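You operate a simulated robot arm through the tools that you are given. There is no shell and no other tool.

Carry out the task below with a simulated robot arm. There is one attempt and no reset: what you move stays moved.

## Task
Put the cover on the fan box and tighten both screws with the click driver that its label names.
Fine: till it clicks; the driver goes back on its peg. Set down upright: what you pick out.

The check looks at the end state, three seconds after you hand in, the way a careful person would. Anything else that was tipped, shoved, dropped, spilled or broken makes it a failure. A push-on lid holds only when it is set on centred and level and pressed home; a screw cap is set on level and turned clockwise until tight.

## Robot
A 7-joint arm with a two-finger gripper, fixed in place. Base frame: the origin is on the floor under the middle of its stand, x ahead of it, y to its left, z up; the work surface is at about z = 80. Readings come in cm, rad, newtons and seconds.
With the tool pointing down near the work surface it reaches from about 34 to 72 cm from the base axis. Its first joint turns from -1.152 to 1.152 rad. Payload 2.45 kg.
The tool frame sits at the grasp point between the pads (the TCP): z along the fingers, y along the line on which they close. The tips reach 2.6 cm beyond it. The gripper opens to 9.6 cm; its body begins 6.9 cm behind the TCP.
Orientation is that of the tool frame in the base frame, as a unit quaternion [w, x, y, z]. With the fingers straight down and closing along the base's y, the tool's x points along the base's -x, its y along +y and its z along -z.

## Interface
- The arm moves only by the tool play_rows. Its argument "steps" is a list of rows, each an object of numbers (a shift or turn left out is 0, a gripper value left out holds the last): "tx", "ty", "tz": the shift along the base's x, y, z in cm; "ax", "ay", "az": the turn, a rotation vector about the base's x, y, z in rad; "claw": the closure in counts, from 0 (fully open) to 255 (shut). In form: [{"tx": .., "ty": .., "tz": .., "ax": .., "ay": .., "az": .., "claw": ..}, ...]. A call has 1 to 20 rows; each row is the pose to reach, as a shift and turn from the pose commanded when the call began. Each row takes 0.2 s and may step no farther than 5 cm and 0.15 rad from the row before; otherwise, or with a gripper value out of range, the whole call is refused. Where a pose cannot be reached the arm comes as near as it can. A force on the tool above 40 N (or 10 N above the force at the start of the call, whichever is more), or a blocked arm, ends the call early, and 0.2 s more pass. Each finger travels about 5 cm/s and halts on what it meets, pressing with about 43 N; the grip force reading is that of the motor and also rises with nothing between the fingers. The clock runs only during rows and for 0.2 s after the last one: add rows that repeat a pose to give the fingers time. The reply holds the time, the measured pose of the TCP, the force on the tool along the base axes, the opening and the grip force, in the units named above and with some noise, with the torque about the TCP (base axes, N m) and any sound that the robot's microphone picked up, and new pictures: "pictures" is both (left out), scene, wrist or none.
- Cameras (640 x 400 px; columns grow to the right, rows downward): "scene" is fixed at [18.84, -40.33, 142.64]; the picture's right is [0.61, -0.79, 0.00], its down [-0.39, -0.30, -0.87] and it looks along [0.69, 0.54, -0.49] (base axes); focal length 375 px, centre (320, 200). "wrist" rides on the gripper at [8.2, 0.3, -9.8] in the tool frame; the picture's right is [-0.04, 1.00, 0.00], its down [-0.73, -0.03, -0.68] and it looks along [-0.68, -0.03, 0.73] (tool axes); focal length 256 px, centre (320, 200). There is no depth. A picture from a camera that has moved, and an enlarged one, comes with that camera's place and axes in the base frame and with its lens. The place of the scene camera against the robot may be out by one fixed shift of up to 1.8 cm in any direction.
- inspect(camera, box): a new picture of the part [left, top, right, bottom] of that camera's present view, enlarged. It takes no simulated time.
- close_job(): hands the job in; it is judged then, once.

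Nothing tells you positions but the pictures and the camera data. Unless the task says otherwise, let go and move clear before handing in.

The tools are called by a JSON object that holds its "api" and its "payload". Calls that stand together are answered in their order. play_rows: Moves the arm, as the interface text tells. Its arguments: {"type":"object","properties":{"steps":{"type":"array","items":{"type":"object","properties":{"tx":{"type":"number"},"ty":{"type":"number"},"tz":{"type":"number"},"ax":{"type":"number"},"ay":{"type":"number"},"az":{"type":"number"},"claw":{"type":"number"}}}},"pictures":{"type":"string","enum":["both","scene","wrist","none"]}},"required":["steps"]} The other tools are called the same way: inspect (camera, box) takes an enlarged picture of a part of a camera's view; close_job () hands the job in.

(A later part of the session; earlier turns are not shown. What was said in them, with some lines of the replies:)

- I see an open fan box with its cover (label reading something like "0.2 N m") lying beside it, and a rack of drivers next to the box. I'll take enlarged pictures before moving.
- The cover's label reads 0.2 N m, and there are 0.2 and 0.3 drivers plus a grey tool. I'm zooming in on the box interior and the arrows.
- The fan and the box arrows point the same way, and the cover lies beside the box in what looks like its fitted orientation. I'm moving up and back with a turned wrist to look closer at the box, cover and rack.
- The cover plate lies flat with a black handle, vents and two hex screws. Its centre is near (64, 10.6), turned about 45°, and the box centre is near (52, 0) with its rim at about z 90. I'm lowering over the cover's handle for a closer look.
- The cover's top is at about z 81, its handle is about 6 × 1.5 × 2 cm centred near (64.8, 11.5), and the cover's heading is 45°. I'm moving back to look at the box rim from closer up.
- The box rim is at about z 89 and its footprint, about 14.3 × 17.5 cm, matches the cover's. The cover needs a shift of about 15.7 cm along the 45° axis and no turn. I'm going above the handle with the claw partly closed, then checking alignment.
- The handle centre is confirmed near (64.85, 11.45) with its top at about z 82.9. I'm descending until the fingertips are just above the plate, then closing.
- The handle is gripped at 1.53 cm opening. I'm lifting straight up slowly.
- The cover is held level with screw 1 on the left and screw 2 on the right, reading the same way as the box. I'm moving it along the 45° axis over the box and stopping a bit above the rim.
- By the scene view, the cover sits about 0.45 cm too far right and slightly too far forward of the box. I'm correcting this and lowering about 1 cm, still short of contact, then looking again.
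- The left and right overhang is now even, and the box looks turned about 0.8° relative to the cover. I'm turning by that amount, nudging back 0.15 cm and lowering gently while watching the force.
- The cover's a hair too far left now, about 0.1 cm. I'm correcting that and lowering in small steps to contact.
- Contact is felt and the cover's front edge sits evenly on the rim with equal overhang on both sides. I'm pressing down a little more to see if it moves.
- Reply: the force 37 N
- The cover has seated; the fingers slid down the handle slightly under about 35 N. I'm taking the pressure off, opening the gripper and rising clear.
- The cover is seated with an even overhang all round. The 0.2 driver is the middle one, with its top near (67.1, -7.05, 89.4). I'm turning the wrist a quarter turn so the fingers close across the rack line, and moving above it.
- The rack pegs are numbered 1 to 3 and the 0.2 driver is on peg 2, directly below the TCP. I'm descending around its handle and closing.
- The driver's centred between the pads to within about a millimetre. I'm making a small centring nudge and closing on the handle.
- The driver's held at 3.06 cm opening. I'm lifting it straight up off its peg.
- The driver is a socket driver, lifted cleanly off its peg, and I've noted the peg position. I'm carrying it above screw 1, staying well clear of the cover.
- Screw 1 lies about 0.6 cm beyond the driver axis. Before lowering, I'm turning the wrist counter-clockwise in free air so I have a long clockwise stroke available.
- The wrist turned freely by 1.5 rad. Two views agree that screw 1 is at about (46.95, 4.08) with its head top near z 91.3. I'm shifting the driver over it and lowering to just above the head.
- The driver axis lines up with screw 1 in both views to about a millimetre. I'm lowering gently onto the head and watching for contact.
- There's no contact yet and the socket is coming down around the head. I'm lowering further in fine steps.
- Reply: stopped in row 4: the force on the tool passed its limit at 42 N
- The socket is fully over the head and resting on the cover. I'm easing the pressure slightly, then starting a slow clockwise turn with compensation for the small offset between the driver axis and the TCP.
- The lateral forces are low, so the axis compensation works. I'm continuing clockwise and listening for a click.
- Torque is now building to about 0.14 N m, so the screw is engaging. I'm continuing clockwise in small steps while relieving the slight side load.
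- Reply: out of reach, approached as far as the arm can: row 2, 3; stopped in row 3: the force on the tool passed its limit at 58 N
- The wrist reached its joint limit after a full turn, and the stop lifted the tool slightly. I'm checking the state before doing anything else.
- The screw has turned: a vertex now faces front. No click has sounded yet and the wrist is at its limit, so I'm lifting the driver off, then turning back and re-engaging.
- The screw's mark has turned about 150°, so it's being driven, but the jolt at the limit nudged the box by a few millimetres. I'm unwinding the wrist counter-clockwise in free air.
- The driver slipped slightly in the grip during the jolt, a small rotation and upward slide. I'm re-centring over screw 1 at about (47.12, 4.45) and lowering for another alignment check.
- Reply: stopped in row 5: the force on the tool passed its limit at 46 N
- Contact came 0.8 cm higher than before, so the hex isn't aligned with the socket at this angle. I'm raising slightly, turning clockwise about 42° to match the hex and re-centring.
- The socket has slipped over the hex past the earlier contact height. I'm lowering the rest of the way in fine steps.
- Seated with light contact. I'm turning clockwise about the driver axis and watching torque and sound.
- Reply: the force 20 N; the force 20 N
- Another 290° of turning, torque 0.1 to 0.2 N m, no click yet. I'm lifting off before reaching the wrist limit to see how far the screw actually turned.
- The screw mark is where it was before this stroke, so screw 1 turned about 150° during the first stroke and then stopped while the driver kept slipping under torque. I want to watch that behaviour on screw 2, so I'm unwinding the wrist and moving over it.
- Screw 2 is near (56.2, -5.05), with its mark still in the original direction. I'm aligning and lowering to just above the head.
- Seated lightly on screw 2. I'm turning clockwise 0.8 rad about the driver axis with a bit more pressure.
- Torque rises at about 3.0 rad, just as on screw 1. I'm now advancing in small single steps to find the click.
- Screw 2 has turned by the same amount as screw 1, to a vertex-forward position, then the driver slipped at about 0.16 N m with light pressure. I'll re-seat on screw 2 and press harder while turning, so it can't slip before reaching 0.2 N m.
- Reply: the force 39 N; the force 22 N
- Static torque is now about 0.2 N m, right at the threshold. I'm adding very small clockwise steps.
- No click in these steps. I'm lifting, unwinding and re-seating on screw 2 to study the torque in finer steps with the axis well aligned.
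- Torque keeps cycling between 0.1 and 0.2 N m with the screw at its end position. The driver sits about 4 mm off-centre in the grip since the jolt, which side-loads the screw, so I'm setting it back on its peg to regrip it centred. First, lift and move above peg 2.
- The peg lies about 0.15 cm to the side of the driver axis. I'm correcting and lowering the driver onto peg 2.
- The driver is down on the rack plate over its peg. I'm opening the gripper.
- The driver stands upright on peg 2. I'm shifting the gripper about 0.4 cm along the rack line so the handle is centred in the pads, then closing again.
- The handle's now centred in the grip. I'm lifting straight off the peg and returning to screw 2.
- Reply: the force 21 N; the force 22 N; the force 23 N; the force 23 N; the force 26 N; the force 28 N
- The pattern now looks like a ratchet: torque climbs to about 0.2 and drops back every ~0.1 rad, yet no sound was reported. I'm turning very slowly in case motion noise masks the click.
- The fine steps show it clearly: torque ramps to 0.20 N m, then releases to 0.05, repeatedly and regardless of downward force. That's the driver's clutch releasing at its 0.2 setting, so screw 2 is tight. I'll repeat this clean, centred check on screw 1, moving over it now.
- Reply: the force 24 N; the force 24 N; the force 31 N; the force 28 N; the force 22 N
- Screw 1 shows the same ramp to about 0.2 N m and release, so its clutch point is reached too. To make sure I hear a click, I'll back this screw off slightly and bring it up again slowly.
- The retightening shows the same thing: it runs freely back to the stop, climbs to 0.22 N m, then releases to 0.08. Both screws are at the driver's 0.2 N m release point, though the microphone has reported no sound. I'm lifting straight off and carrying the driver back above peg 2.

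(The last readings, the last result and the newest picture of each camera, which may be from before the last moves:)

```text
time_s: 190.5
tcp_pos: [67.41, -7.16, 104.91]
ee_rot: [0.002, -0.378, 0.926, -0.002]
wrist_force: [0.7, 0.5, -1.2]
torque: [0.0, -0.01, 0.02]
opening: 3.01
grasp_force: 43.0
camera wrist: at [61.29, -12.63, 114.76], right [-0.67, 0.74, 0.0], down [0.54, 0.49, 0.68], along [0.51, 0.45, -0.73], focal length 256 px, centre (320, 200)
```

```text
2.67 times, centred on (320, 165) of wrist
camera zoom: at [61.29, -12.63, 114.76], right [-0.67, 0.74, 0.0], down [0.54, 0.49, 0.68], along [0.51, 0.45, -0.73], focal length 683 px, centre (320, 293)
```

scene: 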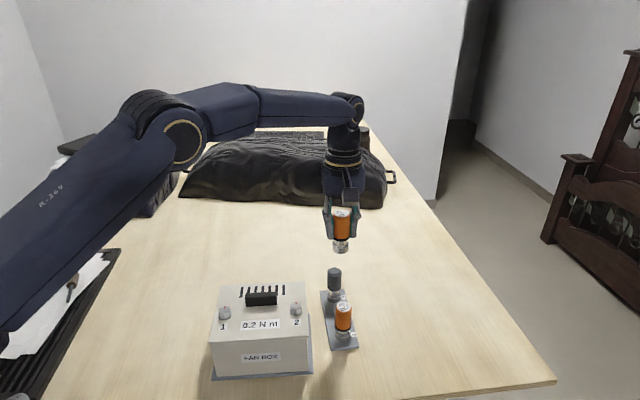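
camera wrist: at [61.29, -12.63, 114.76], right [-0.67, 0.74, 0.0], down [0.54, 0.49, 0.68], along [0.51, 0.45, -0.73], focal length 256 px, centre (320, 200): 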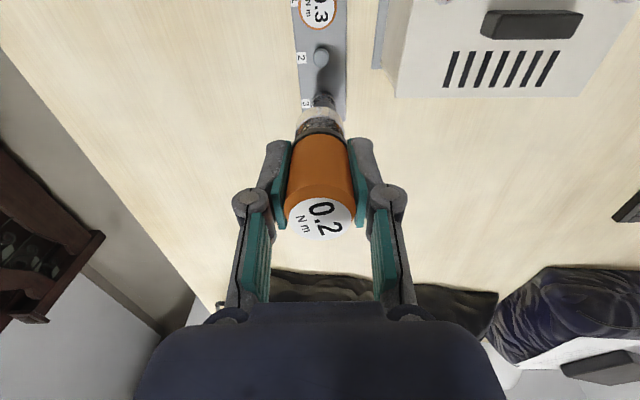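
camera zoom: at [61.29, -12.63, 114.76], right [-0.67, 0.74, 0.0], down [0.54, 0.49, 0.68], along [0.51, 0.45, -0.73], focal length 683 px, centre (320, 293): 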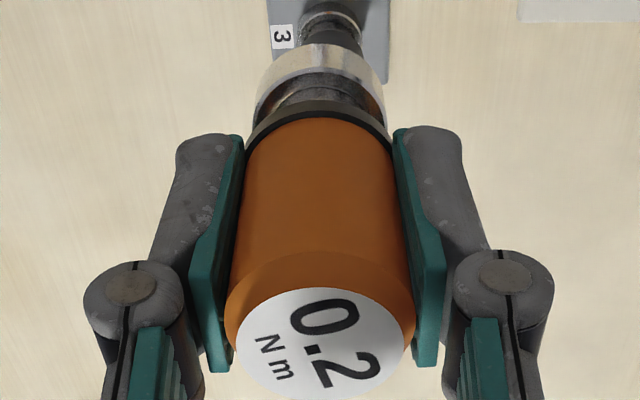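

Both marks point straight back and the cover is seated evenly. The driver's axis lines up with peg 2, so I'm lowering it.

{"api": "play_rows", "payload": {"steps": [{"tz": -3}, {"tz": -6.5}, {"tz": -10}, {"tz": -12.5}, {"tz": -14}, {"tz": -14.5}, {"tz": -14.5}], "pictures": "none"}}

{"api": "inspect", "payload": {"camera": "wrist", "box": [270, 60, 370, 140]}}

{"api": "inspect", "payload": {"camera": "scene", "box": [310, 270, 370, 340]}}

```text
time_s: 192.1
tcp_pos: [67.52, -7.1, 90.21]
ee_rot: [0.002, -0.377, 0.926, -0.002]
wrist_force: [0.1, -0.3, -1.8]
torque: [0.0, 0.02, 0.02]
opening: 3.03
grasp_force: 43.2
```

```text
5.00 times, centred on (320, 100) of wrist
camera zoom: at [61.34, -12.55, 100.13], right [-0.67, 0.74, 0.0], down [0.54, 0.49, 0.68], along [0.51, 0.45, -0.73], focal length 1280 px, centre (320, 700)
```

zoom: 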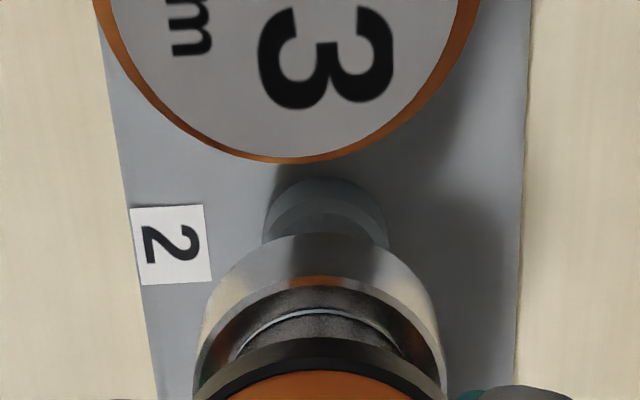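

```text
5.71 times, centred on (340, 305) of scene
camera zoom: at [18.84, -40.34, 142.64], right [0.61, -0.79, 0.0], down [-0.39, -0.3, -0.87], along [0.69, 0.54, -0.49], focal length 2145 px, centre (206, -400)
```

zoom: 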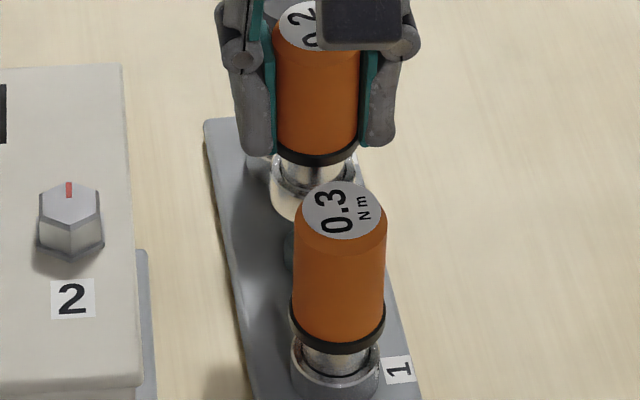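

{"api": "play_rows", "payload": {"steps": [{"tx": -0.03, "ty": 0.03, "tz": -0.7}, {"tx": -0.03, "ty": 0.03, "tz": -1.4}, {"tx": -0.03, "ty": 0.03, "tz": -2.0}, {"tx": -0.03, "ty": 0.03, "tz": -2.5}, {"tx": -0.03, "ty": 0.03, "tz": -2.8}, {"tx": -0.03, "ty": 0.03, "tz": -3.0}, {"tx": -0.03, "ty": 0.03, "tz": -3.2}], "pictures": "none"}}

{"api": "play_rows", "payload": {"steps": [{"tz": -0.08}, {"tz": -0.16}], "pictures": "none"}}

```text
time_s: 193.7
tcp_pos: [67.38, -7.18, 87.18]
ee_rot: [0.001, -0.377, 0.926, -0.001]
wrist_force: [-0.9, 0.3, -2.1]
torque: [0.02, 0.0, -0.01]
opening: 3.02
grasp_force: 42.9
```

```text
time_s: 194.3
tcp_pos: [67.4, -7.18, 87.04]
ee_rot: [0.0, -0.377, 0.926, -0.001]
wrist_force: [0.2, -0.1, -1.1]
torque: [-0.01, -0.03, 0.01]
opening: 3.0
grasp_force: 43.0
```

{"api": "play_rows", "payload": {"steps": [{"tz": -0.06}, {"tz": -0.12}], "pictures": "none"}}

```text
time_s: 194.9
tcp_pos: [67.3, -7.12, 87.02]
ee_rot: [0.001, -0.377, 0.926, -0.002]
wrist_force: [0.0, -0.2, -1.8]
torque: [-0.02, 0.04, -0.01]
opening: 2.99
grasp_force: 42.5
```

{"api": "play_rows", "payload": {"steps": [{"tz": -0.06}, {"tz": -0.12}, {"tz": -0.16}], "pictures": "none"}}

```text
time_s: 195.7
tcp_pos: [67.32, -7.22, 86.85]
ee_rot: [0.002, -0.378, 0.926, -0.002]
wrist_force: [-4.5, 0.7, 13.0]
torque: [0.13, 0.44, 0.02]
opening: 3.0
grasp_force: 42.7
```

The driver is seated on the rack over peg 2. I'm easing off and opening the gripper.

{"api": "play_rows", "payload": {"steps": [{"tz": 0.05}, {"tz": 0.05, "claw": 200}, {"tz": 0.05, "claw": 150}, {"tz": 0.05, "claw": 110}, {"tz": 0.05, "claw": 110}, {"tz": 0.05, "claw": 110}, {"tz": 1.5, "claw": 110}, {"tz": 4, "claw": 110}, {"tz": 8, "claw": 110}, {"tz": 12, "claw": 110}, {"tz": 15, "claw": 110}, {"tz": 15, "claw": 110}]}}

{"api": "inspect", "payload": {"camera": "scene", "box": [300, 250, 370, 355]}}

{"api": "inspect", "payload": {"camera": "wrist", "box": [220, 0, 420, 150]}}

{"api": "inspect", "payload": {"camera": "scene", "box": [200, 260, 330, 390]}}

```text
time_s: 198.3
tcp_pos: [67.5, -7.1, 101.66]
ee_rot: [0.002, -0.377, 0.926, -0.001]
wrist_force: [-0.7, 0.4, 0.3]
torque: [-0.01, -0.02, 0.04]
opening: 5.49
grasp_force: 0.1
camera wrist: at [61.34, -12.59, 111.6], right [-0.67, 0.74, 0.0], down [0.54, 0.49, 0.68], along [0.51, 0.45, -0.73], focal length 256 px, centre (320, 200)
```

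scene: 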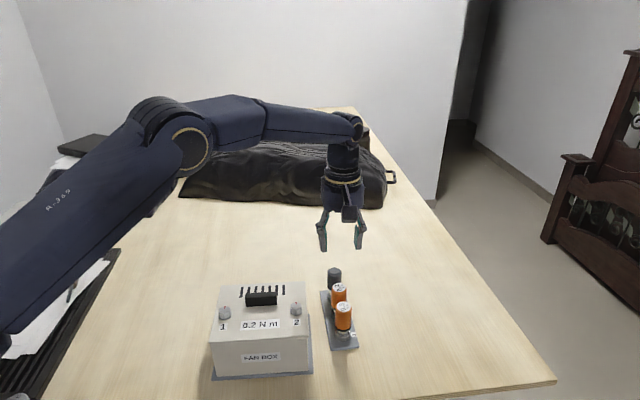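
wrist: 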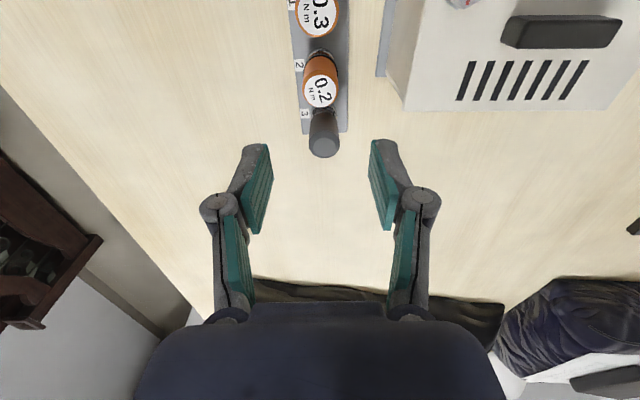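

```text
3.81 times, centred on (335, 302) of scene
camera zoom: at [18.84, -40.33, 142.64], right [0.61, -0.79, 0.0], down [-0.39, -0.3, -0.87], along [0.69, 0.54, -0.49], focal length 1430 px, centre (263, -190)
```

zoom: 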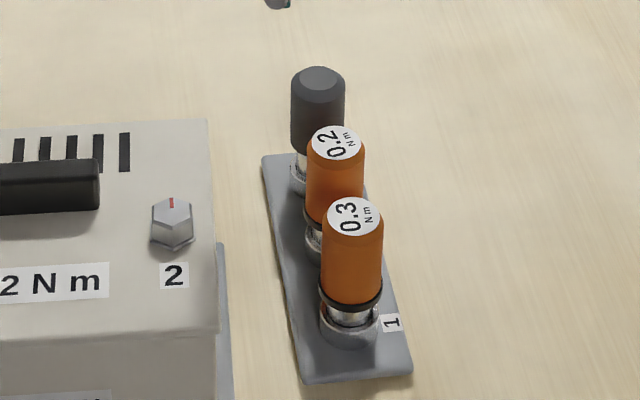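

```text
2.67 times, centred on (320, 75) of wrist
camera zoom: at [61.34, -12.59, 111.6], right [-0.67, 0.74, 0.0], down [0.54, 0.49, 0.68], along [0.51, 0.45, -0.73], focal length 683 px, centre (320, 533)
```

zoom: 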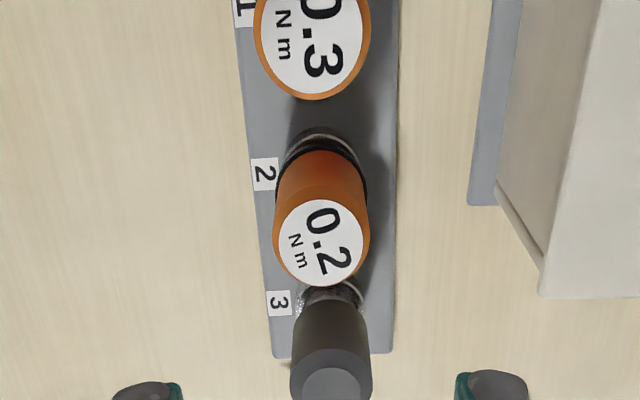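

```text
3.08 times, centred on (265, 325) of scene
camera zoom: at [18.84, -40.33, 142.64], right [0.61, -0.79, 0.0], down [-0.39, -0.3, -0.87], along [0.69, 0.54, -0.49], focal length 1155 px, centre (489, -185)
```

zoom: 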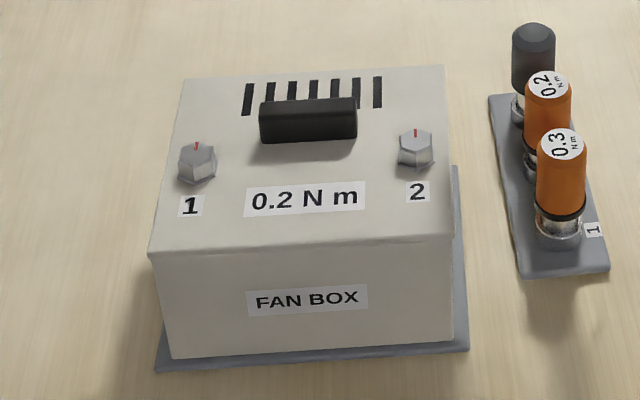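

The cover sits level and centred on the fan box and both screws are against their stop. The 0.2 driver stands upright on peg 2, the other tools are undisturbed, and the arm is clear. The microphone never reported a click, so I'm relying on the torque, which repeatedly climbed to about 0.2 N m and released on both screws. I'm handing in.

{"api": "close_job", "payload": {}}

```text
The job is handed in.
```

The cover is on the fan box and both screws are tightened with the 0.2 N m driver, but I never heard a click. The microphone reported no sound at any point.

- **Cover:** It sits level and centred on the box, the same way round as the box's own labels. I pressed it down with about 35 N.
- **Screws:** Each one ran down freely for about 150° and then stopped turning. After that the torque kept climbing to about 0.2 N m and dropping back, on both screws and at different downward forces. I took that as the driver's clutch releasing at its setting.
- **Driver:** It is back upright on peg 2. The 0.3 driver and the grey tool were not touched.
- **Box position:** The box slid by about 0.6 cm during the first tightening stroke, when the arm's wrist reached its turning limit. The cover stayed in place on it.
- **Extra handling:** That jolt also moved the driver in the grip, so I set it back on its peg once to grip it properly. I later loosened screw 1 by about 35° and retightened it to listen for a click.
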